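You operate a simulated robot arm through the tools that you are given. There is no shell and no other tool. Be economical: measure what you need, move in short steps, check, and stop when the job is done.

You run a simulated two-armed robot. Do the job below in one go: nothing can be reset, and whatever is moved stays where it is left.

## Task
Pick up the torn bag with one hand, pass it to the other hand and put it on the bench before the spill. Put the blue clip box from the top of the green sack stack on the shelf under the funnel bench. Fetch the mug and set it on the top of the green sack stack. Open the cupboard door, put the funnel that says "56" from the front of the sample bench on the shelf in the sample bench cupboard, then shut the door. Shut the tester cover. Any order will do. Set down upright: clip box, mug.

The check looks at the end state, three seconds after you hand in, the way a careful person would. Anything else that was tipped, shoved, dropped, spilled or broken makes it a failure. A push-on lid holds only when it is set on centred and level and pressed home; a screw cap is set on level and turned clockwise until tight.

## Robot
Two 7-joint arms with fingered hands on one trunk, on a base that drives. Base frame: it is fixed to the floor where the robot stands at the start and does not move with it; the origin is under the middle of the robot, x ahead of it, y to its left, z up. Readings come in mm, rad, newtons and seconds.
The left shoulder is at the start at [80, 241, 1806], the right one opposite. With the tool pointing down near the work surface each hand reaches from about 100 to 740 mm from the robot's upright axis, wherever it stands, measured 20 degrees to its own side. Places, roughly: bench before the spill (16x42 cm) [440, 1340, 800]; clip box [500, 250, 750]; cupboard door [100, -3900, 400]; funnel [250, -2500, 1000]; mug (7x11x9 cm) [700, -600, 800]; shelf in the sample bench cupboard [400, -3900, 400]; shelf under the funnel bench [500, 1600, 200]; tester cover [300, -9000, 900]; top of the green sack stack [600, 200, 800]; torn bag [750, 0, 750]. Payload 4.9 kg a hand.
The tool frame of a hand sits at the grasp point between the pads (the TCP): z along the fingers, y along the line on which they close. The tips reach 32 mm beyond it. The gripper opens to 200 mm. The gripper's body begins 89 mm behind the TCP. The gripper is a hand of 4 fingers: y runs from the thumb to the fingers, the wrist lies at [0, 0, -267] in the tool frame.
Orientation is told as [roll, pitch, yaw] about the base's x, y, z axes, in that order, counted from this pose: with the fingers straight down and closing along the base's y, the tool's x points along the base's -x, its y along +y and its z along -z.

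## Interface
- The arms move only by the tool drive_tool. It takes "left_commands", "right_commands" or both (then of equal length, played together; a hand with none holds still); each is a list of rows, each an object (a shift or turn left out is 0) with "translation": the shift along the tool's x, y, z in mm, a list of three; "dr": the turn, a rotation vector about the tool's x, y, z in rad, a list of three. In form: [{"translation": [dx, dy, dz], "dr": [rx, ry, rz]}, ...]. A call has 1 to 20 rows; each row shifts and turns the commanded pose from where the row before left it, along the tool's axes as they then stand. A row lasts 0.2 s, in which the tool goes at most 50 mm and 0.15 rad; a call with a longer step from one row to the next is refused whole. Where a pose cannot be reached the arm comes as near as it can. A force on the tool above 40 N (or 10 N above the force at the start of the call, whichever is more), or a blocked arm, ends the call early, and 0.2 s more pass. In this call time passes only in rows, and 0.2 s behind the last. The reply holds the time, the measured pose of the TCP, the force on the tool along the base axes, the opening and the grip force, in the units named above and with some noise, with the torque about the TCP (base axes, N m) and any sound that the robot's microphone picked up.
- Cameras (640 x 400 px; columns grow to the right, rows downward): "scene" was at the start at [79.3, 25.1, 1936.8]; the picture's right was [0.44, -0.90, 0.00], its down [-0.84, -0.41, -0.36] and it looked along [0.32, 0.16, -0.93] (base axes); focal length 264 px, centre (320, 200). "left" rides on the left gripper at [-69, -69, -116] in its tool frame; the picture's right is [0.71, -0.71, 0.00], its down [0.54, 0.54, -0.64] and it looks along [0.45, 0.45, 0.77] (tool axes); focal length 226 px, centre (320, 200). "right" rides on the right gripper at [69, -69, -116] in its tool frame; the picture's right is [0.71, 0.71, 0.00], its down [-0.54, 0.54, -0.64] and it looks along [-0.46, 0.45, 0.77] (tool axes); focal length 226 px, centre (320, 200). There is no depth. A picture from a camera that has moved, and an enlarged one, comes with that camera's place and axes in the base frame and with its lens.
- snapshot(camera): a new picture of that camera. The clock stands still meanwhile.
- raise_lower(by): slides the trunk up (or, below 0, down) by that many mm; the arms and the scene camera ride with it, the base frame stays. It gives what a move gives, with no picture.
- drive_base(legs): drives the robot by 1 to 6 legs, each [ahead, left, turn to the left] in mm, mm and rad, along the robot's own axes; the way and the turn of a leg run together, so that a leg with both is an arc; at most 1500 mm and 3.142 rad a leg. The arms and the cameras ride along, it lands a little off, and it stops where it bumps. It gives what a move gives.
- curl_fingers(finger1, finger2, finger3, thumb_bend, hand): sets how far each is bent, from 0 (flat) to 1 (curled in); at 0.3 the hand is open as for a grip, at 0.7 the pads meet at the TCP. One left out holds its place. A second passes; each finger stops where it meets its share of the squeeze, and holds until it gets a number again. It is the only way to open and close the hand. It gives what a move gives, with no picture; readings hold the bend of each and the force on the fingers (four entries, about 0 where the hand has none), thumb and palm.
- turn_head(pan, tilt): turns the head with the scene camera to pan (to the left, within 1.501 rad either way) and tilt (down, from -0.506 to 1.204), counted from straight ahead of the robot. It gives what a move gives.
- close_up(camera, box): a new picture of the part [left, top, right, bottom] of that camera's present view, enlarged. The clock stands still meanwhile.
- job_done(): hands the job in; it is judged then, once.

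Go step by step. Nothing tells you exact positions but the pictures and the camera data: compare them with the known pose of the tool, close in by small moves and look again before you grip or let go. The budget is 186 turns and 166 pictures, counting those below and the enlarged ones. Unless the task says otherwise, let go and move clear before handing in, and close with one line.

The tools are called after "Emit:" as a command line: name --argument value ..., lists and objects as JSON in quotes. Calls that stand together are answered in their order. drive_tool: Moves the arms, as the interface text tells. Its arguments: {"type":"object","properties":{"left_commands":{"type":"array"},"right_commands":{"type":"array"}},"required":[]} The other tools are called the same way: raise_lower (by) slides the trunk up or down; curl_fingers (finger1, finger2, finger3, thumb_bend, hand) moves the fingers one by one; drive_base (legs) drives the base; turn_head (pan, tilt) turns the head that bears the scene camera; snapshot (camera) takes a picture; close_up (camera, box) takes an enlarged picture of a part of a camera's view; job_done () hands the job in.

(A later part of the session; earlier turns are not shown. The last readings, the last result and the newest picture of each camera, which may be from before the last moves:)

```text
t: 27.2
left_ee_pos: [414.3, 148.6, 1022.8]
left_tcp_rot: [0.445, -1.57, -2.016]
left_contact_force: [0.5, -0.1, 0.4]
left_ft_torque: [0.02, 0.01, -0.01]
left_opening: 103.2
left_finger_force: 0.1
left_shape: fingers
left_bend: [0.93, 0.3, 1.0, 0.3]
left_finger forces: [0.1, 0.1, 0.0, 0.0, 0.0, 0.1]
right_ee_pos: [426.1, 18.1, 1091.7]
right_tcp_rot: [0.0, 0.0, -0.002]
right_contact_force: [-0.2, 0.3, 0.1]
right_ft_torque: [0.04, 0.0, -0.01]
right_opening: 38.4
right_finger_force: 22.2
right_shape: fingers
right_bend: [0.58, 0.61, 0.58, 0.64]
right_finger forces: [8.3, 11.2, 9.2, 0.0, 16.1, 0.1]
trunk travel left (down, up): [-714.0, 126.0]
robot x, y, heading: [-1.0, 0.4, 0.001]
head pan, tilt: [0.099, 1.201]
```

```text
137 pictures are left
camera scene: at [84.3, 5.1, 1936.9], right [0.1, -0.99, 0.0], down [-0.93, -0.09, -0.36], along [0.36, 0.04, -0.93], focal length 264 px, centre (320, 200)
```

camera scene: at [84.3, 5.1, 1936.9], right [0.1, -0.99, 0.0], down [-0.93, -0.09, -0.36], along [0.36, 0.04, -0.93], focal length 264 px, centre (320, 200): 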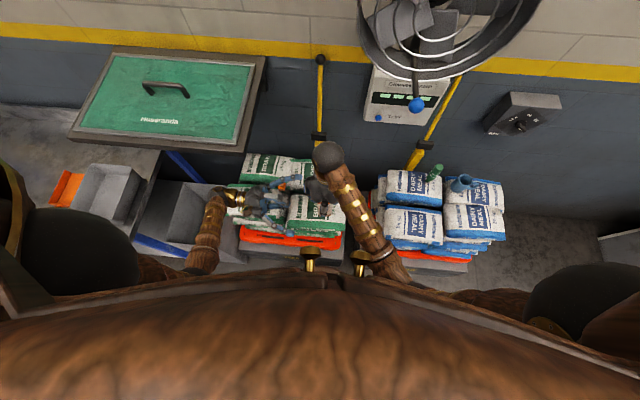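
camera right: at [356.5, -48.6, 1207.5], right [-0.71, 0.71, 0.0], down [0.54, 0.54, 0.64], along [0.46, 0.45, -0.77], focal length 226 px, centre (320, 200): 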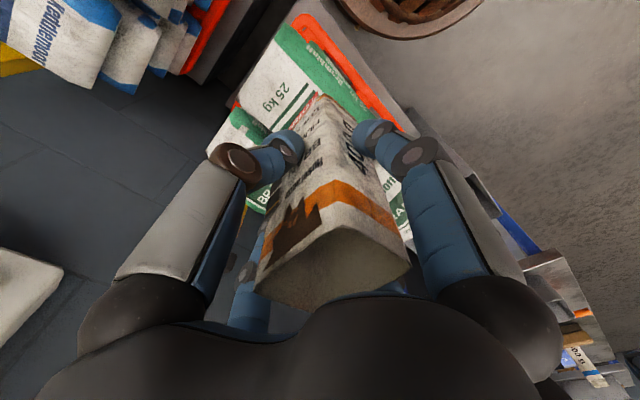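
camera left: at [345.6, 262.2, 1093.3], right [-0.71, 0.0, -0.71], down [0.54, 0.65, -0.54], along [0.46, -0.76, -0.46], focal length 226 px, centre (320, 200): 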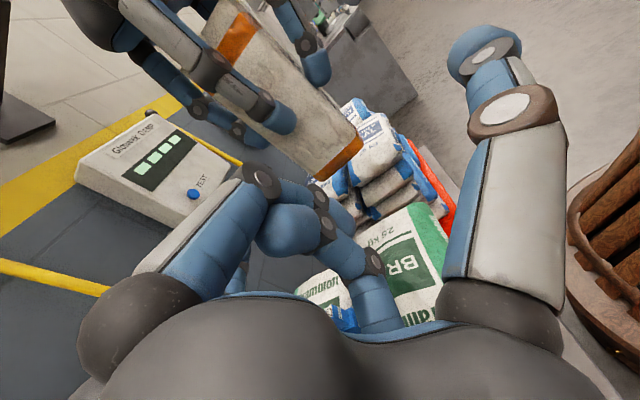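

Bag bottom is at z≈984, its near face centred x≈424. I'll fine-adjust and approach to y≈85.

Emit:
drive_tool --left_commands '[{"translation": [8, 10, 0]}, {"translation": [0, 0, 32]}, {"translation": [0, 0, 30]}]'

Emit:
snapshot --camera "left"

Emit:
close_up --camera "scene" --box '[200, 140, 360, 240]'

Emit:
snapshot --camera "right"

```text
t: 28.0
left_ee_pos: [422.0, 87.9, 1013.8]
left_tcp_rot: [0.743, -1.57, -2.312]
left_contact_force: [-0.1, -0.1, -1.0]
left_ft_torque: [0.03, -0.03, -0.02]
left_opening: 103.2
left_finger_force: 0.0
left_shape: fingers
left_bend: [0.93, 0.3, 1.0, 0.3]
left_finger forces: [0.1, 0.0, 0.0, 0.1, 0.0, 0.0]
right_ee_pos: [423.2, 20.2, 1091.2]
right_tcp_rot: [0.0, -0.004, -0.001]
right_contact_force: [0.2, 0.2, -0.4]
right_ft_torque: [-0.02, -0.04, 0.03]
right_opening: 38.5
right_finger_force: 22.2
right_shape: fingers
right_bend: [0.58, 0.61, 0.58, 0.64]
right_finger forces: [8.3, 11.1, 9.1, 0.0, 16.0, 0.1]
trunk travel left (down, up): [-714.0, 126.0]
robot x, y, heading: [1.4, 1.2, 0.003]
head pan, tilt: [0.099, 1.201]
```

```text
136 pictures are left
camera left: at [353.2, 202.8, 1082.1], right [-0.71, 0.0, -0.71], down [0.54, 0.64, -0.54], along [0.46, -0.77, -0.46], focal length 226 px, centre (320, 200)
```

left: 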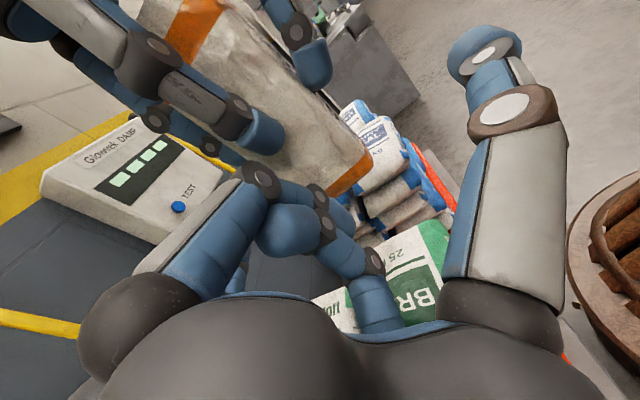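

```text
4.00 times, centred on (280, 190) of scene
camera zoom: at [83.3, 6.4, 1936.9], right [0.1, -0.99, 0.0], down [-0.93, -0.09, -0.36], along [0.36, 0.04, -0.93], focal length 1056 px, centre (480, 240)
```

zoom: 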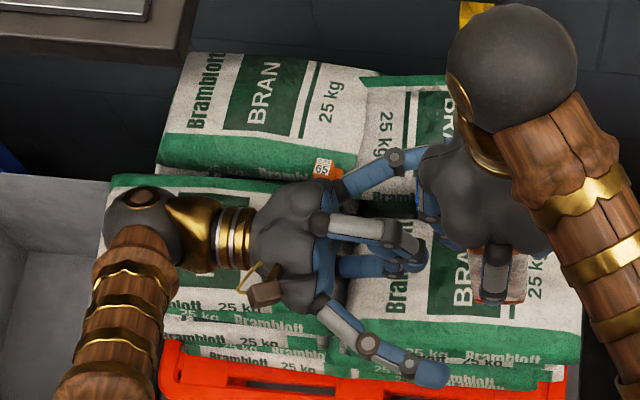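

```text
134 pictures are left
camera right: at [355.2, -48.5, 1207.9], right [-0.71, 0.71, 0.0], down [0.54, 0.54, 0.64], along [0.46, 0.45, -0.77], focal length 226 px, centre (320, 200)
```

right: 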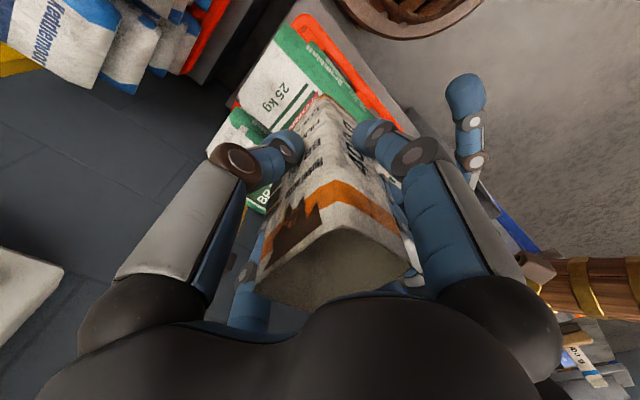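

The clearances look fine. I'll approach the last ~33 mm slowly.

Emit:
drive_tool --left_commands '[{"translation": [0, 0, 9]}, {"translation": [0, 0, 8]}, {"translation": [0, 0, 8]}, {"translation": [0, 0, 8]}]'

Emit:
snapshot --camera "left"

```text
t: 29.0
left_ee_pos: [424.2, 52.1, 1013.5]
left_tcp_rot: [-0.085, -1.569, -1.484]
left_contact_force: [-0.2, -0.6, -0.2]
left_ft_torque: [0.01, -0.02, 0.02]
left_opening: 102.8
left_finger_force: 0.1
left_shape: fingers
left_bend: [0.93, 0.3, 1.0, 0.3]
left_finger forces: [0.0, 0.0, 0.0, 0.0, 0.0, 0.1]
right_ee_pos: [425.9, 20.2, 1089.3]
right_tcp_rot: [0.0, -0.001, 0.0]
right_contact_force: [-0.1, -0.2, -0.9]
right_ft_torque: [-0.01, 0.01, 0.0]
right_opening: 38.6
right_finger_force: 22.3
right_shape: fingers
right_bend: [0.58, 0.61, 0.58, 0.64]
right_finger forces: [8.4, 11.1, 9.1, 0.0, 16.0, 0.0]
trunk travel left (down, up): [-714.0, 126.0]
robot x, y, heading: [-2.2, 2.3, 0.004]
head pan, tilt: [0.099, 1.201]
```

```text
133 pictures are left
camera left: at [355.2, 167.7, 1082.3], right [-0.71, 0.0, -0.71], down [0.54, 0.64, -0.54], along [0.45, -0.77, -0.46], focal length 226 px, centre (320, 200)
```

left: 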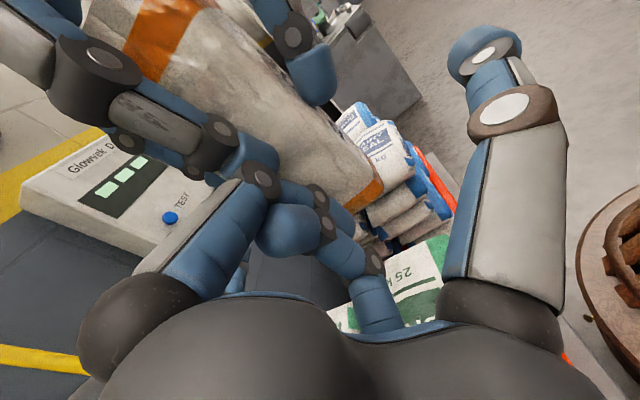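

No contact yet; the left upper knuckle is close to the right fingertip, so I'll lower the left hand a bit, then close in a few mm.

Emit:
drive_tool --left_commands '[{"translation": [10, 2, 0]}, {"translation": [0, 0, 5]}, {"translation": [0, 0, 5]}]'

Emit:
snapshot --camera "left"

```text
t: 29.8
left_ee_pos: [425.6, 40.9, 1003.7]
left_tcp_rot: [0.168, -1.569, -1.74]
left_contact_force: [-0.3, 5.9, -1.2]
left_ft_torque: [-0.06, -0.01, 0.05]
left_opening: 103.2
left_finger_force: 0.1
left_shape: fingers
left_bend: [0.93, 0.3, 1.0, 0.3]
left_finger forces: [0.1, 0.0, 0.0, 0.1, 0.0, 0.0]
right_ee_pos: [425.3, 19.5, 1091.2]
right_tcp_rot: [0.001, -0.001, -0.002]
right_contact_force: [-0.6, -5.7, 0.6]
right_ft_torque: [-0.45, 0.06, 0.04]
right_opening: 38.5
right_finger_force: 22.7
right_shape: fingers
right_bend: [0.58, 0.61, 0.58, 0.63]
right_finger forces: [8.5, 9.2, 8.8, 0.0, 19.1, 0.1]
trunk travel left (down, up): [-714.0, 126.0]
robot x, y, heading: [-4.0, 0.5, -0.0]
head pan, tilt: [0.099, 1.201]
```

```text
132 pictures are left
camera left: at [356.4, 157.6, 1072.4], right [-0.71, 0.0, -0.71], down [0.54, 0.64, -0.54], along [0.46, -0.76, -0.46], focal length 226 px, centre (320, 200)
```

left: 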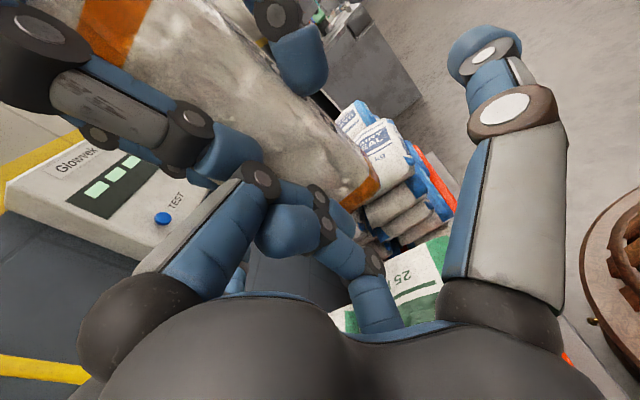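

Light contact with the bag's face. Back off a touch and pinch with left thumb and finger2.

Emit:
drive_tool --left_commands '[{"translation": [0, 0, -2]}]'

Emit:
curl_fingers --hand "left" --finger2 0.75 --thumb_bend 0.75

Emit:
snapshot --camera "left"

```text
t: 30.2
left_ee_pos: [425.0, 42.6, 1002.6]
left_tcp_rot: [0.337, -1.57, -1.909]
left_contact_force: [-0.7, 3.7, 0.6]
left_ft_torque: [-0.03, 0.02, -0.02]
left_opening: 103.2
left_finger_force: 0.1
left_shape: fingers
left_bend: [0.93, 0.3, 1.0, 0.3]
left_finger forces: [0.1, 0.0, 0.2, 0.0, 0.0, 0.0]
right_ee_pos: [426.5, 19.9, 1091.5]
right_tcp_rot: [0.002, 0.0, -0.002]
right_contact_force: [-0.2, -2.9, 0.8]
right_ft_torque: [-0.29, 0.04, 0.02]
right_opening: 38.4
right_finger_force: 22.3
right_shape: fingers
right_bend: [0.58, 0.61, 0.58, 0.63]
right_finger forces: [8.5, 9.8, 8.8, 0.0, 17.9, 0.1]
trunk travel left (down, up): [-714.0, 126.0]
robot x, y, heading: [2.3, -2.6, -0.001]
head pan, tilt: [0.099, 1.201]
```

```text
t: 31.2
left_ee_pos: [425.0, 43.7, 1002.6]
left_tcp_rot: [-0.627, -1.57, -0.947]
left_contact_force: [-17.0, 1.7, -6.1]
left_ft_torque: [0.17, -0.37, -0.42]
left_opening: 45.9
left_finger_force: 19.4
left_shape: fingers
left_bend: [0.93, 0.55, 1.0, 0.63]
left_finger forces: [0.0, 11.2, 0.1, 0.0, 28.1, 0.0]
right_ee_pos: [426.1, 20.1, 1091.3]
right_tcp_rot: [0.001, -0.003, -0.001]
right_contact_force: [16.0, -1.4, 5.9]
right_ft_torque: [-0.2, -1.09, 0.06]
right_opening: 36.5
right_finger_force: 23.9
right_shape: fingers
right_bend: [0.59, 0.61, 0.57, 0.64]
right_finger forces: [6.6, 10.2, 14.4, 0.0, 16.3, 0.0]
trunk travel left (down, up): [-714.0, 126.0]
robot x, y, heading: [0.3, -0.1, -0.005]
head pan, tilt: [0.099, 1.201]
```

```text
131 pictures are left
camera left: at [355.9, 159.2, 1071.7], right [-0.71, 0.0, -0.71], down [0.54, 0.64, -0.54], along [0.45, -0.77, -0.46], focal length 226 px, centre (320, 200)
```

left: 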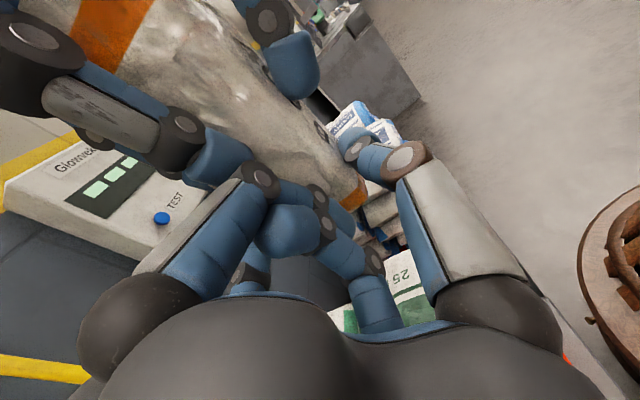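

Pinched, though the thumb pushes harder. I'll shift 2 mm to balance the load, then release the right hand.

Emit:
drive_tool --left_commands '[{"translation": [0, -2, 0]}]'

```text
t: 31.6
left_ee_pos: [423.2, 43.0, 1002.2]
left_tcp_rot: [-0.459, -1.568, -1.113]
left_contact_force: [-16.7, 1.4, -9.5]
left_ft_torque: [0.25, -0.43, -0.44]
left_opening: 45.6
left_finger_force: 20.2
left_shape: fingers
left_bend: [0.93, 0.55, 1.0, 0.63]
left_finger forces: [0.0, 11.3, 0.0, 0.0, 28.0, 0.0]
right_ee_pos: [427.1, 19.3, 1091.8]
right_tcp_rot: [0.003, -0.001, 0.0]
right_contact_force: [16.0, -1.3, 10.2]
right_ft_torque: [-0.19, -1.02, 0.09]
right_opening: 36.4
right_finger_force: 24.2
right_shape: fingers
right_bend: [0.59, 0.61, 0.57, 0.64]
right_finger forces: [6.7, 10.6, 14.1, 0.0, 16.7, 0.0]
trunk travel left (down, up): [-714.0, 126.0]
robot x, y, heading: [0.4, 0.1, 0.001]
head pan, tilt: [0.099, 1.201]
```

I'll soften the thumb by setting its bend to about where it is.

Emit:
curl_fingers --hand "left" --thumb_bend 0.62

```text
t: 32.6
left_ee_pos: [423.9, 43.1, 1003.1]
left_tcp_rot: [1.766, -1.569, 2.949]
left_contact_force: [3.4, 1.7, 1.4]
left_ft_torque: [-0.06, 0.01, 0.15]
left_opening: 51.0
left_finger_force: 8.3
left_shape: fingers
left_bend: [0.93, 0.57, 1.0, 0.59]
left_finger forces: [0.1, 9.9, 0.0, 0.1, 6.7, 0.0]
right_ee_pos: [424.9, 18.7, 1091.2]
right_tcp_rot: [0.0, 0.001, -0.001]
right_contact_force: [-3.9, -2.1, -0.9]
right_ft_torque: [-0.13, 0.29, -0.03]
right_opening: 37.2
right_finger_force: 22.5
right_shape: fingers
right_bend: [0.58, 0.6, 0.57, 0.64]
right_finger forces: [10.2, 10.1, 8.6, 0.1, 15.8, 0.0]
trunk travel left (down, up): [-714.0, 126.0]
robot x, y, heading: [-2.9, -1.1, -0.003]
head pan, tilt: [0.099, 1.201]
```

Emit:
curl_fingers --hand "left" --thumb_bend 0.645

Emit:
curl_fingers --hand "right" --finger1 0.5 --finger2 0.5 --finger3 0.5 --thumb_bend 0.5

Emit:
snapshot --camera "left"

Emit:
snapshot --camera "right"

```text
t: 33.6
left_ee_pos: [424.7, 43.0, 1002.2]
left_tcp_rot: [0.539, -1.571, -2.11]
left_contact_force: [2.3, 2.3, 3.0]
left_ft_torque: [-0.11, 0.02, 0.12]
left_opening: 49.9
left_finger_force: 10.3
left_shape: fingers
left_bend: [0.93, 0.56, 1.0, 0.6]
left_finger forces: [0.1, 11.0, 0.1, 0.0, 9.1, 0.0]
right_ee_pos: [424.7, 21.1, 1090.6]
right_tcp_rot: [0.0, -0.002, 0.001]
right_contact_force: [-1.6, -1.5, -3.3]
right_ft_torque: [-0.17, 0.1, -0.09]
right_opening: 36.8
right_finger_force: 21.9
right_shape: fingers
right_bend: [0.58, 0.6, 0.57, 0.64]
right_finger forces: [9.4, 10.1, 9.4, 0.0, 15.5, 0.1]
trunk travel left (down, up): [-714.0, 126.0]
robot x, y, heading: [-5.1, -0.3, 0.003]
head pan, tilt: [0.099, 1.201]
```

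```text
t: 34.6
left_ee_pos: [424.2, 43.2, 1003.4]
left_tcp_rot: [-0.364, -1.569, -1.206]
left_contact_force: [-1.3, 7.6, -10.6]
left_ft_torque: [-0.64, -0.03, 0.01]
left_opening: 49.5
left_finger_force: 9.9
left_shape: fingers
left_bend: [0.93, 0.56, 1.0, 0.6]
left_finger forces: [0.1, 9.8, 0.1, 0.0, 9.8, 0.0]
right_ee_pos: [425.9, 20.1, 1090.8]
right_tcp_rot: [0.001, -0.002, -0.002]
right_contact_force: [1.2, -8.2, 9.5]
right_ft_torque: [0.2, -0.02, -0.03]
right_opening: 68.7
right_finger_force: 0.0
right_shape: fingers
right_bend: [0.5, 0.55, 0.5, 0.5]
right_finger forces: [0.0, 0.1, 0.0, 0.0, 0.0, 0.0]
trunk travel left (down, up): [-714.0, 126.0]
robot x, y, heading: [0.8, 0.4, 0.003]
head pan, tilt: [0.099, 1.201]
```

```text
130 pictures are left
camera left: at [354.8, 159.3, 1072.1], right [-0.71, 0.0, -0.71], down [0.54, 0.64, -0.54], along [0.45, -0.77, -0.46], focal length 226 px, centre (320, 200)
```

left: 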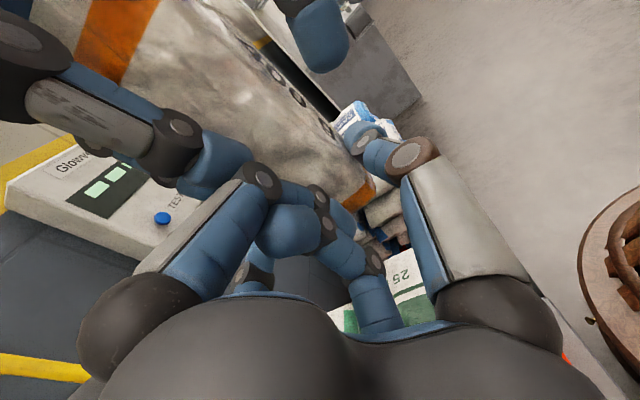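

```text
129 pictures are left
camera right: at [356.4, -48.8, 1207.8], right [-0.71, 0.71, 0.0], down [0.54, 0.54, 0.64], along [0.46, 0.45, -0.77], focal length 226 px, centre (320, 200)
```

right: 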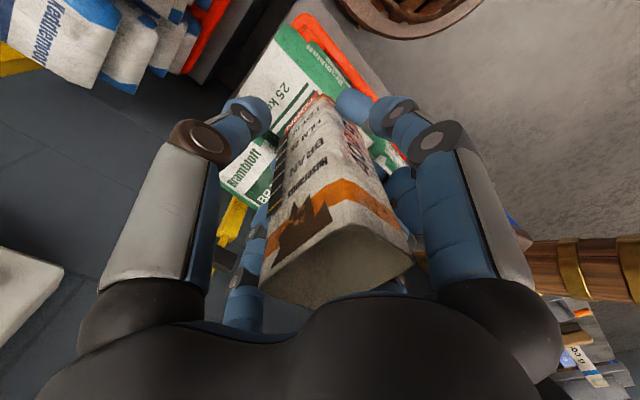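

The right +y finger touches the left knuckle; I'll ease it in between and lift the right hand straight up.

Emit:
curl_fingers --hand "right" --finger2 0.58

Emit:
drive_tool --right_commands '[{"translation": [0, 0, -10]}, {"translation": [0, 0, -15]}, {"translation": [0, 0, -20]}, {"translation": [0, 0, -30]}, {"translation": [0, 0, -30]}, {"translation": [0, 0, -30]}]'

Emit:
snapshot --camera "right"

```text
t: 35.6
left_ee_pos: [424.2, 43.6, 1002.8]
left_tcp_rot: [0.314, -1.57, -1.885]
left_contact_force: [0.7, 1.2, -0.7]
left_ft_torque: [-0.03, 0.0, -0.01]
left_opening: 49.6
left_finger_force: 10.4
left_shape: fingers
left_bend: [0.93, 0.56, 1.0, 0.6]
left_finger forces: [0.0, 9.8, 0.0, 0.0, 9.8, 0.0]
right_ee_pos: [426.3, 19.8, 1091.7]
right_tcp_rot: [0.001, 0.0, 0.001]
right_contact_force: [-0.5, -2.0, 0.0]
right_ft_torque: [-0.05, -0.03, -0.01]
right_opening: 68.8
right_finger_force: 0.0
right_shape: fingers
right_bend: [0.5, 0.58, 0.5, 0.5]
right_finger forces: [0.0, 0.0, 0.0, 0.1, 0.0, 0.0]
trunk travel left (down, up): [-714.0, 126.0]
robot x, y, heading: [2.6, 0.6, -0.002]
head pan, tilt: [0.099, 1.201]
```

```text
t: 37.0
left_ee_pos: [424.0, 42.6, 1004.3]
left_tcp_rot: [0.173, -1.572, -1.742]
left_contact_force: [-0.5, 0.6, 0.4]
left_ft_torque: [0.01, -0.03, 0.0]
left_opening: 49.4
left_finger_force: 9.7
left_shape: fingers
left_bend: [0.93, 0.56, 1.0, 0.6]
left_finger forces: [0.0, 9.8, 0.1, 0.0, 9.8, 0.1]
right_ee_pos: [426.7, 18.9, 1123.0]
right_tcp_rot: [0.005, -0.004, 0.0]
right_contact_force: [-0.6, -0.2, 0.9]
right_ft_torque: [0.02, 0.0, 0.0]
right_opening: 69.1
right_finger_force: 0.1
right_shape: fingers
right_bend: [0.5, 0.57, 0.5, 0.5]
right_finger forces: [0.0, 0.0, 0.0, 0.0, 0.1, 0.1]
right hand out of reach, approached as far as the arm can: row 3, 4, 5, 6
trunk travel left (down, up): [-714.0, 126.0]
robot x, y, heading: [-0.6, 1.2, -0.002]
head pan, tilt: [0.099, 1.201]
```

```text
128 pictures are left
camera right: at [357.0, -49.5, 1237.7], right [-0.71, 0.71, 0.0], down [0.54, 0.54, 0.65], along [0.46, 0.46, -0.76], focal length 226 px, centre (320, 200)
```

right: 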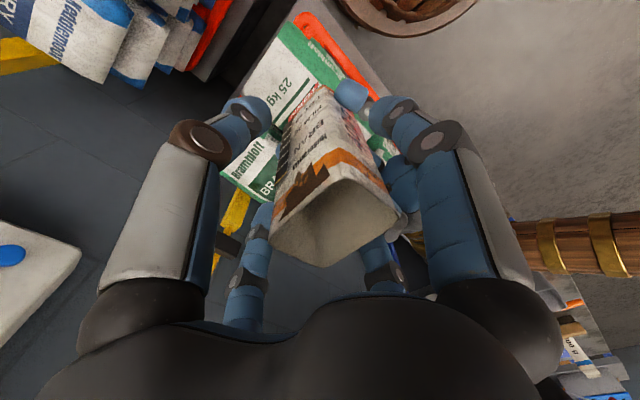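

The right arm can't go higher here, so I'll lower the left hand with the bag instead (space below is clear).

Emit:
drive_tool --left_commands '[{"translation": [10, 0, 0]}, {"translation": [20, 0, 0]}, {"translation": [25, 0, 0]}, {"translation": [25, 0, 0]}, {"translation": [20, 0, 0]}]'

Emit:
snapshot --camera "left"

Emit:
snapshot --camera "right"

```text
t: 38.2
left_ee_pos: [424.7, 45.4, 906.2]
left_tcp_rot: [3.044, -1.57, 1.669]
left_contact_force: [-0.1, 0.3, -1.1]
left_ft_torque: [-0.01, -0.01, 0.03]
left_opening: 49.6
left_finger_force: 9.4
left_shape: fingers
left_bend: [0.93, 0.56, 1.0, 0.6]
left_finger forces: [0.0, 9.7, 0.1, 0.1, 9.6, 0.1]
left hand out of reach, approached as far as the arm can: row 5
right_ee_pos: [427.8, 19.9, 1121.5]
right_tcp_rot: [0.002, -0.003, 0.001]
right_contact_force: [-0.5, 0.2, 0.1]
right_ft_torque: [-0.02, 0.02, 0.03]
right_opening: 68.8
right_finger_force: 0.1
right_shape: fingers
right_bend: [0.5, 0.57, 0.5, 0.5]
right_finger forces: [0.0, 0.0, 0.1, 0.0, 0.0, 0.1]
trunk travel left (down, up): [-714.0, 126.0]
robot x, y, heading: [-3.7, 0.7, -0.004]
head pan, tilt: [0.099, 1.201]
```

```text
127 pictures are left
camera left: at [354.9, 161.2, 975.7], right [-0.71, 0.0, -0.71], down [0.54, 0.64, -0.54], along [0.45, -0.77, -0.45], focal length 226 px, centre (320, 200)
```

left: 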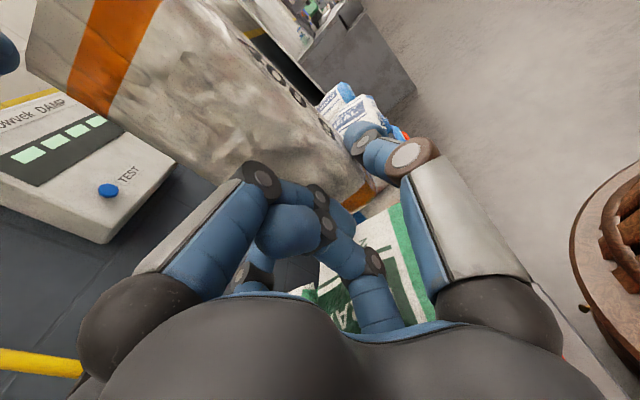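

```text
126 pictures are left
camera right: at [358.6, -48.9, 1237.2], right [-0.71, 0.71, 0.0], down [0.54, 0.54, 0.65], along [0.46, 0.46, -0.76], focal length 226 px, centre (320, 200)
```

right: 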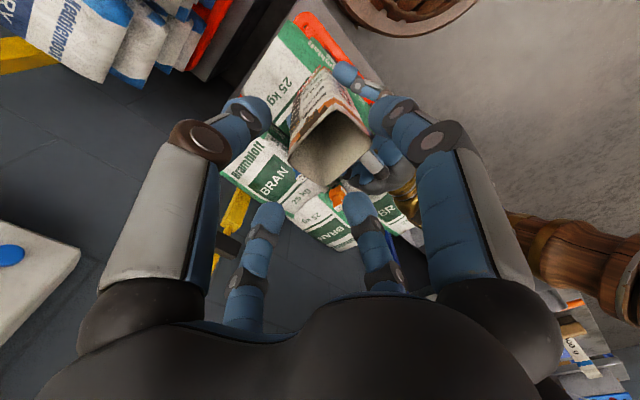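

The hand-over worked: the left hand has the bag. I'll retract the left hand and take the right hand over the blue clip box.

Emit:
drive_tool --left_commands '[{"translation": [-10, -10, -45]}, {"translation": [-10, -20, -44]}, {"translation": [-10, -20, -44]}, {"translation": [-10, -20, -44]}, {"translation": [-10, -20, -44]}, {}, {}, {}, {}]' --right_commands '[{}, {}, {}, {}, {}, {"translation": [-31, 18, 6]}, {"translation": [-31, 18, 6]}, {"translation": [-31, 18, 6]}, {"translation": [-31, 18, 6]}]'

Emit:
curl_fingers --hand "right" --finger1 0.3 --finger2 0.5 --finger3 0.3 --thumb_bend 0.5

Emit:
snapshot --camera "right"

Emit:
snapshot --camera "scene"

```text
t: 40.2
left_ee_pos: [333.9, 266.9, 957.7]
left_tcp_rot: [-1.401, -1.57, -0.173]
left_contact_force: [-1.7, 3.8, -0.5]
left_ft_torque: [0.01, 0.02, 0.17]
left_opening: 49.2
left_finger_force: 9.3
left_shape: fingers
left_bend: [0.93, 0.56, 1.0, 0.6]
left_finger forces: [0.0, 9.2, 0.0, 0.1, 9.2, 0.0]
right_ee_pos: [552.6, 93.1, 1099.7]
right_tcp_rot: [-0.001, 0.0, -0.001]
right_contact_force: [0.8, 0.6, -0.5]
right_ft_torque: [-0.03, 0.01, 0.01]
right_opening: 69.1
right_finger_force: 0.1
right_shape: fingers
right_bend: [0.5, 0.57, 0.5, 0.5]
right_finger forces: [0.0, 0.0, 0.1, 0.0, 0.0, 0.0]
trunk travel left (down, up): [-714.0, 126.0]
robot x, y, heading: [1.1, 2.5, -0.001]
head pan, tilt: [0.099, 1.201]
```

```text
t: 41.2
left_ee_pos: [333.7, 265.9, 958.2]
left_tcp_rot: [0.144, -1.569, -1.715]
left_contact_force: [0.3, -0.2, 0.1]
left_ft_torque: [0.0, 0.02, 0.0]
left_opening: 49.3
left_finger_force: 9.1
left_shape: fingers
left_bend: [0.93, 0.56, 1.0, 0.6]
left_finger forces: [0.1, 9.2, 0.1, 0.1, 9.1, 0.1]
right_ee_pos: [551.9, 90.9, 1100.4]
right_tcp_rot: [0.002, -0.001, 0.0]
right_contact_force: [-0.1, -0.4, -0.1]
right_ft_torque: [0.02, 0.01, -0.01]
right_opening: 109.7
right_finger_force: 0.0
right_shape: fingers
right_bend: [0.3, 0.5, 0.3, 0.5]
right_finger forces: [0.1, 0.1, 0.0, 0.0, 0.0, 0.0]
trunk travel left (down, up): [-714.0, 126.0]
robot x, y, heading: [-2.2, 3.7, -0.0]
head pan, tilt: [0.099, 1.201]
```

```text
125 pictures are left
camera right: at [482.0, 22.3, 1217.1], right [-0.71, 0.71, 0.0], down [0.54, 0.54, 0.64], along [0.46, 0.46, -0.77], focal length 226 px, centre (320, 200)
```

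right: 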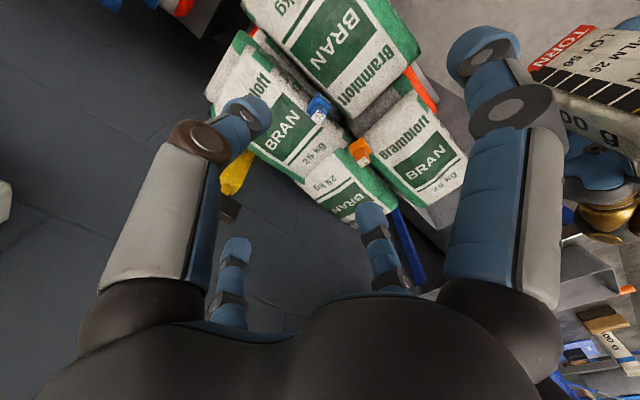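

```text
124 pictures are left
camera scene: at [84.7, 5.1, 1936.8], right [0.1, -1.0, 0.0], down [-0.93, -0.09, -0.36], along [0.36, 0.04, -0.93], focal length 264 px, centre (320, 200)
```

scene: 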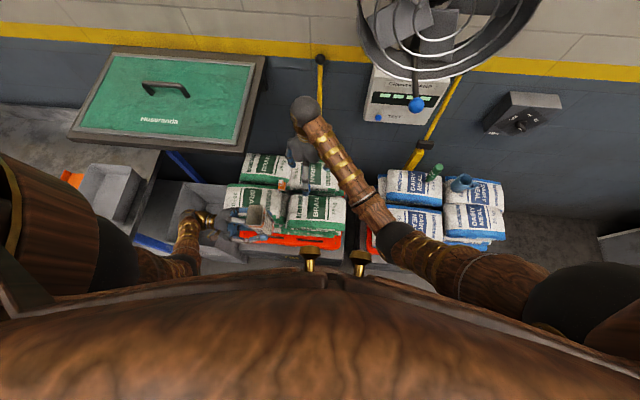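

Emit:
close_up --camera "right" --box '[270, 70, 398, 150]'

```text
5.00 times, centred on (334, 110) of right
camera zoom: at [482.0, 22.3, 1217.1], right [-0.71, 0.71, 0.0], down [0.54, 0.54, 0.64], along [0.46, 0.46, -0.77], focal length 1130 px, centre (250, 650)
```

zoom: 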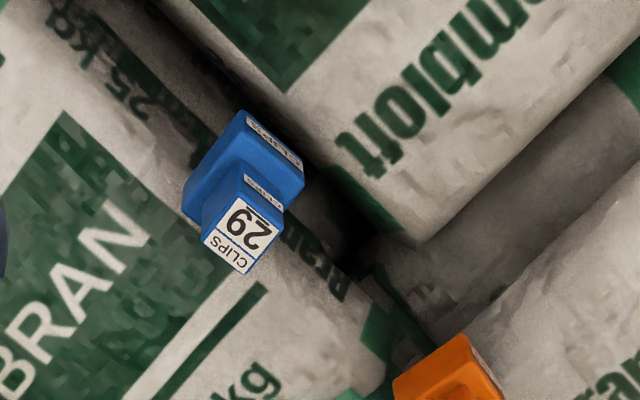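

The clip box is stepped with a label on top; roughly at [580,118], top z≈840, yawed ~10–15°. I'll descend partway above it and look closer.

Emit:
drive_tool --right_commands '[{"translation": [-15, 14, 30]}, {"translation": [-15, 13, 30]}, {"translation": [0, 0, 45]}, {"translation": [0, 0, 30]}]'

Emit:
snapshot --camera "right"

Emit:
close_up --camera "right" --box '[256, 110, 384, 190]'

```text
t: 42.2
left_ee_pos: [333.5, 265.1, 957.9]
left_tcp_rot: [-0.19, -1.57, -1.382]
left_contact_force: [-0.1, -0.2, -0.4]
left_ft_torque: [0.0, -0.01, 0.01]
left_opening: 49.1
left_finger_force: 9.6
left_shape: fingers
left_bend: [0.93, 0.56, 1.0, 0.6]
left_finger forces: [0.0, 9.1, 0.0, 0.0, 9.1, 0.1]
right_ee_pos: [583.2, 118.6, 963.2]
right_tcp_rot: [0.002, -0.001, 0.0]
right_contact_force: [0.0, 0.8, -0.6]
right_ft_torque: [-0.02, 0.01, 0.02]
right_opening: 110.2
right_finger_force: 0.1
right_shape: fingers
right_bend: [0.3, 0.5, 0.3, 0.5]
right_finger forces: [0.0, 0.1, 0.1, 0.0, 0.0, 0.0]
trunk travel left (down, up): [-714.0, 126.0]
robot x, y, heading: [1.4, 3.1, 0.001]
head pan, tilt: [0.099, 1.201]
```

```text
122 pictures are left
camera right: at [513.3, 49.7, 1079.5], right [-0.71, 0.71, 0.0], down [0.54, 0.54, 0.64], along [0.46, 0.46, -0.76], focal length 226 px, centre (320, 200)
```

right: 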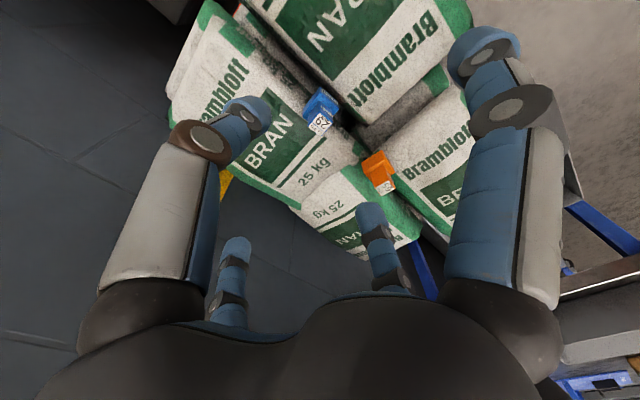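

```text
5.00 times, centred on (320, 150) of right
camera zoom: at [513.3, 49.7, 1079.5], right [-0.71, 0.71, 0.0], down [0.54, 0.54, 0.64], along [0.46, 0.46, -0.76], focal length 1130 px, centre (320, 450)
```

zoom: 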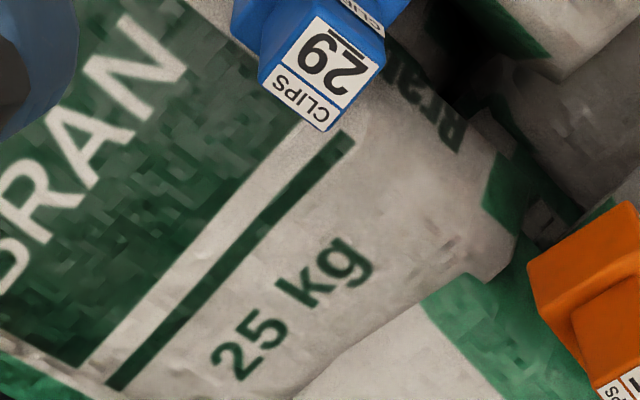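

Top of the clip box: ~[585,122,830], 20 mm square, yaw +7°. I'll splay the spare fingers, turn 7°, and descend partway.

Emit:
curl_fingers --hand "right" --finger1 0.0 --finger3 0.0

Emit:
drive_tool --right_commands '[{"translation": [-1, 3, 40], "dr": [0, 0, -0.122]}, {"translation": [0, 0, 40]}, {"translation": [0, 0, 20]}]'

Emit:
snapshot --camera "right"

Emit:
close_up --camera "right" --box '[240, 100, 400, 200]'

```text
t: 43.2
left_ee_pos: [333.9, 265.5, 957.9]
left_tcp_rot: [0.286, -1.569, -1.858]
left_contact_force: [-0.5, 0.6, -0.4]
left_ft_torque: [0.03, 0.02, -0.03]
left_opening: 49.4
left_finger_force: 8.9
left_shape: fingers
left_bend: [0.93, 0.56, 1.0, 0.6]
left_finger forces: [0.0, 9.1, 0.0, 0.0, 9.1, 0.1]
right_ee_pos: [581.5, 116.9, 964.1]
right_tcp_rot: [0.0, -0.001, -0.001]
right_contact_force: [0.1, -0.8, 0.6]
right_ft_torque: [0.01, 0.05, -0.01]
right_opening: 139.6
right_finger_force: 0.1
right_shape: fingers
right_bend: [0.01, 0.5, 0.01, 0.5]
right_finger forces: [0.1, 0.0, 0.0, 0.1, 0.0, 0.0]
trunk travel left (down, up): [-714.0, 126.0]
robot x, y, heading: [-0.2, -1.7, 0.0]
head pan, tilt: [0.099, 1.201]
```

```text
t: 44.0
left_ee_pos: [333.0, 267.7, 958.3]
left_tcp_rot: [0.022, -1.569, -1.589]
left_contact_force: [-0.7, -0.1, -0.5]
left_ft_torque: [0.03, 0.01, 0.0]
left_opening: 49.3
left_finger_force: 9.0
left_shape: fingers
left_bend: [0.93, 0.56, 1.0, 0.6]
left_finger forces: [0.1, 9.0, 0.0, 0.0, 9.1, 0.0]
right_ee_pos: [583.5, 119.7, 865.3]
right_tcp_rot: [0.001, 0.001, 0.121]
right_contact_force: [0.2, -0.2, -1.0]
right_ft_torque: [-0.03, 0.02, 0.01]
right_opening: 139.7
right_finger_force: 0.0
right_shape: fingers
right_bend: [0.01, 0.5, 0.01, 0.5]
right_finger forces: [0.0, 0.0, 0.0, 0.0, 0.0, 0.1]
trunk travel left (down, up): [-714.0, 126.0]
robot x, y, heading: [-1.8, -0.1, -0.001]
head pan, tilt: [0.099, 1.201]
```

```text
120 pictures are left
camera right: at [522.7, 43.8, 980.8], right [-0.79, 0.62, 0.0], down [0.47, 0.6, 0.64], along [0.4, 0.51, -0.77], focal length 226 px, centre (320, 200)
```

right: 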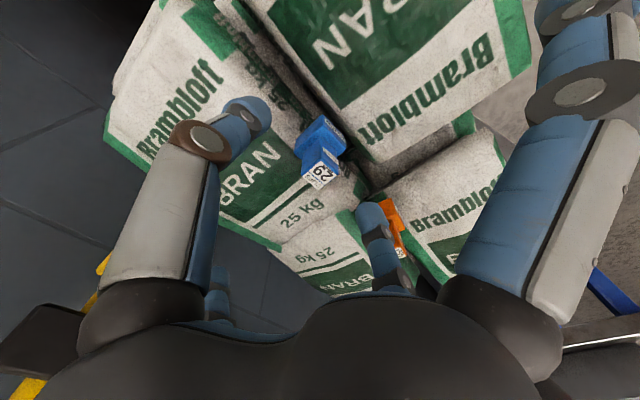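

```text
4.00 times, centred on (320, 150) of right
camera zoom: at [522.7, 43.8, 980.8], right [-0.79, 0.62, 0.0], down [0.47, 0.6, 0.64], along [0.4, 0.51, -0.77], focal length 904 px, centre (320, 400)
```

zoom: 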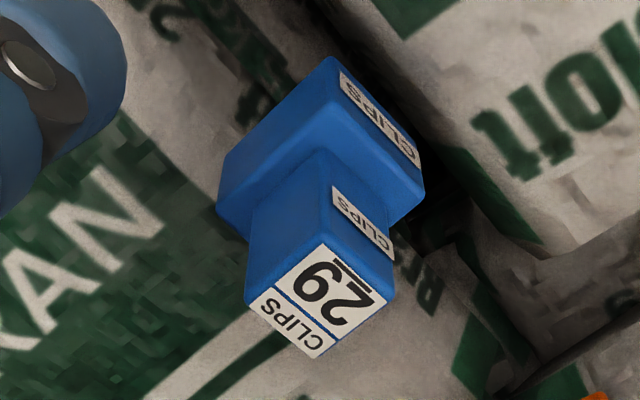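

Very clear view: the box is centred under the hand, top at z≈833. I'll go down to z≈826 and pinch with thumb and finger2.

Emit:
drive_tool --right_commands '[{"translation": [0, 1, 20]}, {"translation": [0, 0, 12]}, {"translation": [0, 0, 7]}]'

Emit:
curl_fingers --hand "right" --finger2 0.7 --thumb_bend 0.7

Emit:
close_up --camera "right" --box '[200, 75, 440, 225]'

```text
t: 44.8
left_ee_pos: [333.9, 265.2, 957.5]
left_tcp_rot: [1.049, -1.571, -2.62]
left_contact_force: [0.9, -0.6, 0.1]
left_ft_torque: [-0.04, 0.03, -0.01]
left_opening: 49.2
left_finger_force: 9.0
left_shape: fingers
left_bend: [0.93, 0.56, 1.0, 0.6]
left_finger forces: [0.0, 9.1, 0.1, 0.1, 9.1, 0.0]
right_ee_pos: [582.3, 120.6, 826.4]
right_tcp_rot: [0.0, 0.002, 0.119]
right_contact_force: [-0.9, -0.1, -0.1]
right_ft_torque: [0.01, 0.0, -0.01]
right_opening: 140.0
right_finger_force: 0.0
right_shape: fingers
right_bend: [0.01, 0.5, 0.01, 0.5]
right_finger forces: [0.0, 0.1, 0.1, 0.1, 0.0, 0.0]
trunk travel left (down, up): [-714.0, 126.0]
robot x, y, heading: [2.0, 3.4, 0.002]
head pan, tilt: [0.099, 1.201]
```

```text
t: 45.8
left_ee_pos: [333.2, 265.5, 959.4]
left_tcp_rot: [0.311, -1.571, -1.884]
left_contact_force: [0.0, 0.2, -0.2]
left_ft_torque: [-0.02, 0.01, 0.02]
left_opening: 49.2
left_finger_force: 9.2
left_shape: fingers
left_bend: [0.93, 0.56, 1.0, 0.6]
left_finger forces: [0.0, 9.0, 0.1, 0.0, 9.1, 0.0]
right_ee_pos: [581.9, 121.6, 826.7]
right_tcp_rot: [-0.001, 0.001, 0.122]
right_contact_force: [-0.5, -0.7, 3.1]
right_ft_torque: [-0.01, -0.01, 0.01]
right_opening: 128.3
right_finger_force: 8.8
right_shape: fingers
right_bend: [0.01, 0.65, 0.01, 0.66]
right_finger forces: [0.0, 8.3, 0.0, 0.0, 9.2, 0.1]
trunk travel left (down, up): [-714.0, 126.0]
robot x, y, heading: [0.4, 1.8, -0.002]
head pan, tilt: [0.099, 1.201]
```

```text
2.67 times, centred on (320, 150) of right
camera zoom: at [521.5, 44.6, 942.8], right [-0.79, 0.62, 0.0], down [0.47, 0.6, 0.64], along [0.4, 0.51, -0.77], focal length 603 px, centre (320, 333)
```

zoom: 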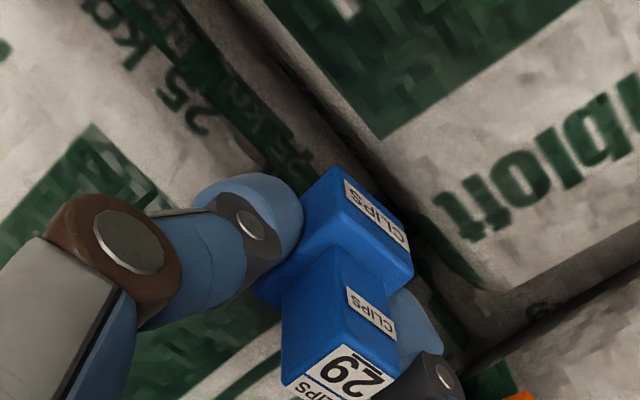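

Gripped on the base. I'll firm up slightly and lift.

Emit:
curl_fingers --hand "right" --finger2 0.72 --thumb_bend 0.72

Emit:
drive_tool --right_commands '[{"translation": [0, 0, -15]}, {"translation": [0, 0, -30]}, {"translation": [0, 0, -45]}, {"translation": [0, 0, -45]}, {"translation": [0, 0, -45]}, {"translation": [0, 0, -40]}]'

Emit:
close_up --camera "right" --box '[200, 75, 440, 225]'

```text
t: 46.8
left_ee_pos: [333.7, 266.0, 957.7]
left_tcp_rot: [0.293, -1.572, -1.865]
left_contact_force: [-0.5, -0.2, -0.5]
left_ft_torque: [0.01, -0.03, 0.02]
left_opening: 49.2
left_finger_force: 9.1
left_shape: fingers
left_bend: [0.93, 0.56, 1.0, 0.6]
left_finger forces: [0.0, 9.1, 0.0, 0.0, 9.1, 0.1]
right_ee_pos: [582.6, 121.5, 827.2]
right_tcp_rot: [-0.001, 0.001, 0.12]
right_contact_force: [-0.1, -0.3, 1.8]
right_ft_torque: [-0.01, -0.01, 0.0]
right_opening: 128.3
right_finger_force: 11.6
right_shape: fingers
right_bend: [0.01, 0.65, 0.01, 0.67]
right_finger forces: [0.1, 10.8, 0.0, 0.0, 11.6, 0.0]
trunk travel left (down, up): [-714.0, 126.0]
robot x, y, heading: [0.3, -1.3, 0.001]
head pan, tilt: [0.099, 1.201]
```

```text
t: 48.2
left_ee_pos: [334.2, 265.8, 957.8]
left_tcp_rot: [0.664, -1.571, -2.235]
left_contact_force: [-0.4, -1.1, 0.0]
left_ft_torque: [0.02, -0.03, -0.06]
left_opening: 49.5
left_finger_force: 10.1
left_shape: fingers
left_bend: [0.93, 0.56, 1.0, 0.6]
left_finger forces: [0.0, 9.1, 0.0, 0.0, 9.1, 0.0]
right_ee_pos: [579.5, 118.9, 1046.6]
right_tcp_rot: [-0.002, 0.001, 0.121]
right_contact_force: [0.3, -0.1, -0.8]
right_ft_torque: [-0.02, -0.01, 0.01]
right_opening: 128.0
right_finger_force: 10.8
right_shape: fingers
right_bend: [0.01, 0.65, 0.01, 0.67]
right_finger forces: [0.0, 10.9, 0.0, 0.1, 10.8, 0.0]
trunk travel left (down, up): [-714.0, 126.0]
robot x, y, heading: [0.0, -0.1, -0.0]
head pan, tilt: [0.099, 1.201]
```

```text
2.67 times, centred on (320, 150) of right
camera zoom: at [519.1, 44.1, 1163.1], right [-0.79, 0.62, 0.0], down [0.47, 0.6, 0.64], along [0.4, 0.51, -0.77], focal length 603 px, centre (320, 333)
```

zoom: 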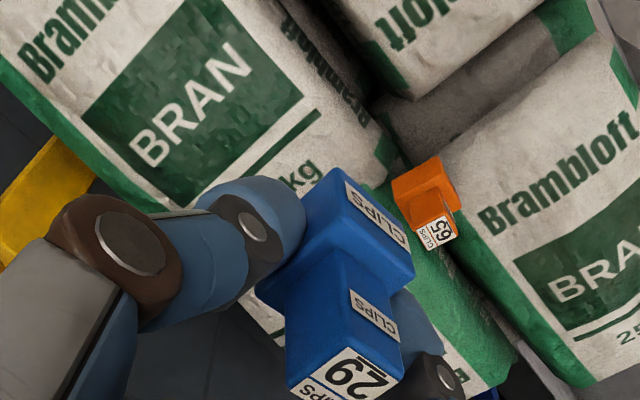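

Clip box is held upright. I'll retract the right hand, then look left before driving.

Emit:
drive_tool --right_commands '[{"translation": [40.6, -19.3, 0]}, {"translation": [40.6, -19.3, 0]}, {"translation": [40.6, -19.3, 0]}, {"translation": [40.6, -19.3, 0]}, {"translation": [40.6, -19.3, 0]}]'

Emit:
turn_head --pan 0.7 --tilt 0.7

Emit:
snapshot --camera "scene"

Emit:
turn_head --pan 0.9 --tilt 0.3

Emit:
snapshot --camera "scene"

```text
t: 49.4
left_ee_pos: [329.6, 265.0, 958.4]
left_tcp_rot: [0.996, -1.568, -2.567]
left_contact_force: [0.2, 0.0, -0.8]
left_ft_torque: [0.02, 0.04, 0.03]
left_opening: 49.4
left_finger_force: 9.1
left_shape: fingers
left_bend: [0.93, 0.56, 1.0, 0.6]
left_finger forces: [0.0, 9.1, 0.0, 0.0, 9.1, 0.1]
right_ee_pos: [390.6, 0.3, 1044.1]
right_tcp_rot: [0.002, -0.004, 0.124]
right_contact_force: [-0.4, -0.6, -0.7]
right_ft_torque: [0.0, -0.05, 0.03]
right_opening: 128.2
right_finger_force: 10.7
right_shape: fingers
right_bend: [0.01, 0.65, 0.01, 0.67]
right_finger forces: [0.0, 10.8, 0.0, 0.0, 10.9, 0.0]
trunk travel left (down, up): [-714.0, 126.0]
robot x, y, heading: [-2.7, -0.3, 0.003]
head pan, tilt: [0.099, 1.201]
```

```text
t: 50.4
left_ee_pos: [333.4, 266.0, 958.0]
left_tcp_rot: [-1.027, -1.572, -0.544]
left_contact_force: [0.7, -0.4, -0.2]
left_ft_torque: [-0.02, 0.02, -0.01]
left_opening: 49.4
left_finger_force: 9.2
left_shape: fingers
left_bend: [0.93, 0.56, 1.0, 0.6]
left_finger forces: [0.0, 9.1, 0.0, 0.1, 9.1, 0.0]
right_ee_pos: [393.9, 2.1, 1042.8]
right_tcp_rot: [0.001, 0.0, 0.124]
right_contact_force: [0.2, 0.6, -1.9]
right_ft_torque: [0.03, -0.04, -0.02]
right_opening: 127.8
right_finger_force: 11.1
right_shape: fingers
right_bend: [0.01, 0.65, 0.01, 0.67]
right_finger forces: [0.1, 10.9, 0.1, 0.0, 10.8, 0.1]
trunk travel left (down, up): [-714.0, 126.0]
robot x, y, heading: [-2.9, -1.8, -0.0]
head pan, tilt: [0.7, 0.7]
```

```text
116 pictures are left
camera scene: at [95.2, 55.6, 1972.6], right [0.64, -0.77, 0.0], down [-0.49, -0.42, -0.76], along [0.58, 0.49, -0.65], focal length 264 px, centre (320, 200)
```

scene: 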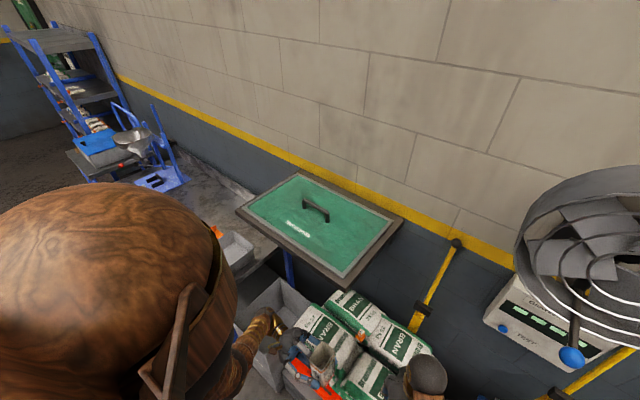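

```text
t: 51.2
left_ee_pos: [333.4, 265.1, 957.7]
left_tcp_rot: [0.477, -1.571, -2.049]
left_contact_force: [0.0, -0.6, -0.5]
left_ft_torque: [0.04, 0.01, -0.01]
left_opening: 49.3
left_finger_force: 9.6
left_shape: fingers
left_bend: [0.93, 0.56, 1.0, 0.6]
left_finger forces: [0.0, 9.1, 0.0, 0.0, 9.1, 0.0]
right_ee_pos: [393.0, 2.3, 1043.3]
right_tcp_rot: [0.001, 0.0, 0.121]
right_contact_force: [0.3, 0.0, 0.0]
right_ft_torque: [0.02, -0.01, -0.01]
right_opening: 128.1
right_finger_force: 10.8
right_shape: fingers
right_bend: [0.01, 0.65, 0.01, 0.67]
right_finger forces: [0.0, 10.9, 0.0, 0.1, 10.8, 0.0]
trunk travel left (down, up): [-714.0, 126.0]
robot x, y, heading: [-0.7, -1.7, -0.001]
head pan, tilt: [0.901, 0.3]
```

```text
115 pictures are left
camera scene: at [86.8, 73.4, 2008.8], right [0.78, -0.62, 0.0], down [-0.18, -0.23, -0.96], along [0.59, 0.75, -0.3], focal length 264 px, centre (320, 200)
```

scene: 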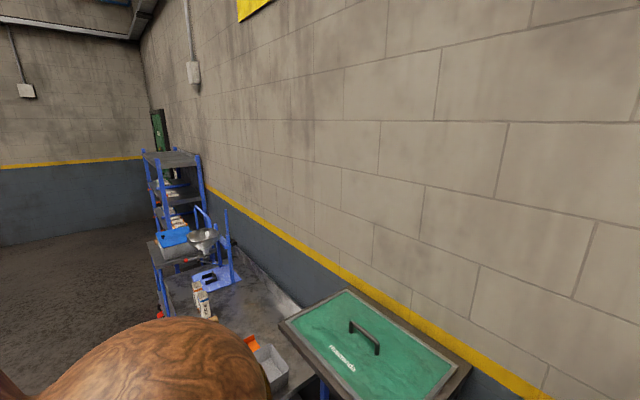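

I see the counter with the spill starting around y≈850, x≥350. I'll raise the trunk for clearance and drive left 850 mm, then look.

Emit:
raise_lower --by 120

Emit:
drive_base --legs '[[0, 850, 0]]'

Emit:
turn_head --pan 0.35 --tilt 0.9

Emit:
snapshot --camera "scene"

```text
t: 52.7
left_ee_pos: [333.1, 265.3, 1077.9]
left_tcp_rot: [0.07, -1.572, -1.64]
left_contact_force: [0.0, 1.5, 0.5]
left_ft_torque: [0.01, -0.04, 0.04]
left_opening: 49.4
left_finger_force: 9.1
left_shape: fingers
left_bend: [0.93, 0.56, 1.0, 0.6]
left_finger forces: [0.0, 9.1, 0.0, 0.0, 9.0, 0.0]
right_ee_pos: [391.3, 1.3, 1163.2]
right_tcp_rot: [-0.001, 0.001, 0.123]
right_contact_force: [-0.2, 0.3, -0.5]
right_ft_torque: [-0.02, 0.01, 0.03]
right_opening: 128.2
right_finger_force: 10.8
right_shape: fingers
right_bend: [0.01, 0.65, 0.01, 0.67]
right_finger forces: [0.1, 10.8, 0.1, 0.1, 10.9, 0.0]
trunk travel left (down, up): [-834.0, 6.0]
robot x, y, heading: [-0.3, 2.2, -0.006]
head pan, tilt: [0.901, 0.3]
```

```text
t: 54.9
left_ee_pos: [337.1, 527.5, 1077.9]
left_tcp_rot: [-0.969, -1.568, -0.607]
left_contact_force: [-0.6, 0.5, -0.3]
left_ft_torque: [0.02, 0.04, 0.01]
left_opening: 49.5
left_finger_force: 8.9
left_shape: fingers
left_bend: [0.93, 0.56, 1.0, 0.6]
left_finger forces: [0.0, 9.1, 0.1, 0.1, 9.0, 0.0]
right_ee_pos: [395.4, 258.3, 1162.6]
right_tcp_rot: [-0.006, 0.005, 0.1]
right_contact_force: [1.8, -20.5, 0.1]
right_ft_torque: [1.27, 0.11, -2.12]
right_opening: 128.2
right_finger_force: 21.4
right_shape: fingers
right_bend: [0.01, 0.65, 0.0, 0.67]
right_finger forces: [0.0, 10.9, 21.6, 0.1, 10.8, 0.0]
trunk travel left (down, up): [-834.0, 6.0]
robot x, y, heading: [-1.8, 267.2, -0.002]
head pan, tilt: [0.901, 0.3]
stopped in leg 1: the force on the tool passed its limit at 83 N (the readings are from after the stop); the commanded pose is now the measured one
```

```text
t: 55.9
left_ee_pos: [337.3, 523.5, 1079.7]
left_tcp_rot: [-0.439, -1.566, -1.136]
left_contact_force: [0.3, -0.9, -0.2]
left_ft_torque: [0.04, 0.01, -0.01]
left_opening: 49.4
left_finger_force: 9.5
left_shape: fingers
left_bend: [0.93, 0.56, 1.0, 0.6]
left_finger forces: [0.0, 9.1, 0.1, 0.0, 9.1, 0.0]
right_ee_pos: [394.9, 258.8, 1162.5]
right_tcp_rot: [0.001, 0.005, 0.111]
right_contact_force: [8.2, -25.2, -3.1]
right_ft_torque: [1.38, 0.83, -2.45]
right_opening: 128.1
right_finger_force: 23.0
right_shape: fingers
right_bend: [0.01, 0.65, 0.0, 0.67]
right_finger forces: [0.0, 10.8, 24.3, 0.0, 10.8, 0.0]
trunk travel left (down, up): [-834.0, 6.0]
robot x, y, heading: [2.3, 266.0, -0.005]
head pan, tilt: [0.351, 0.901]
```

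```text
114 pictures are left
camera scene: at [105.3, 281.0, 2076.6], right [0.34, -0.94, -0.01], down [-0.74, -0.26, -0.62], along [0.58, 0.22, -0.78], focal length 264 px, centre (320, 200)
```

scene: 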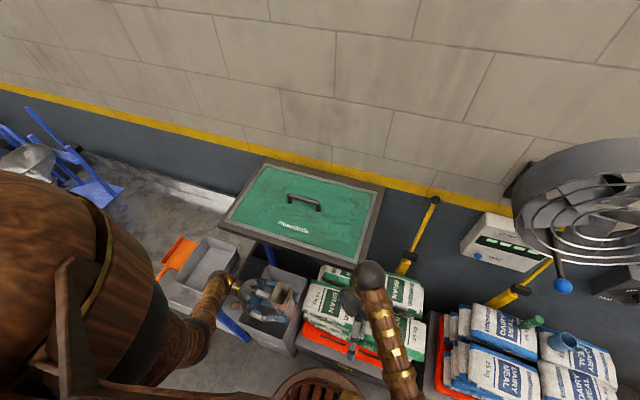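

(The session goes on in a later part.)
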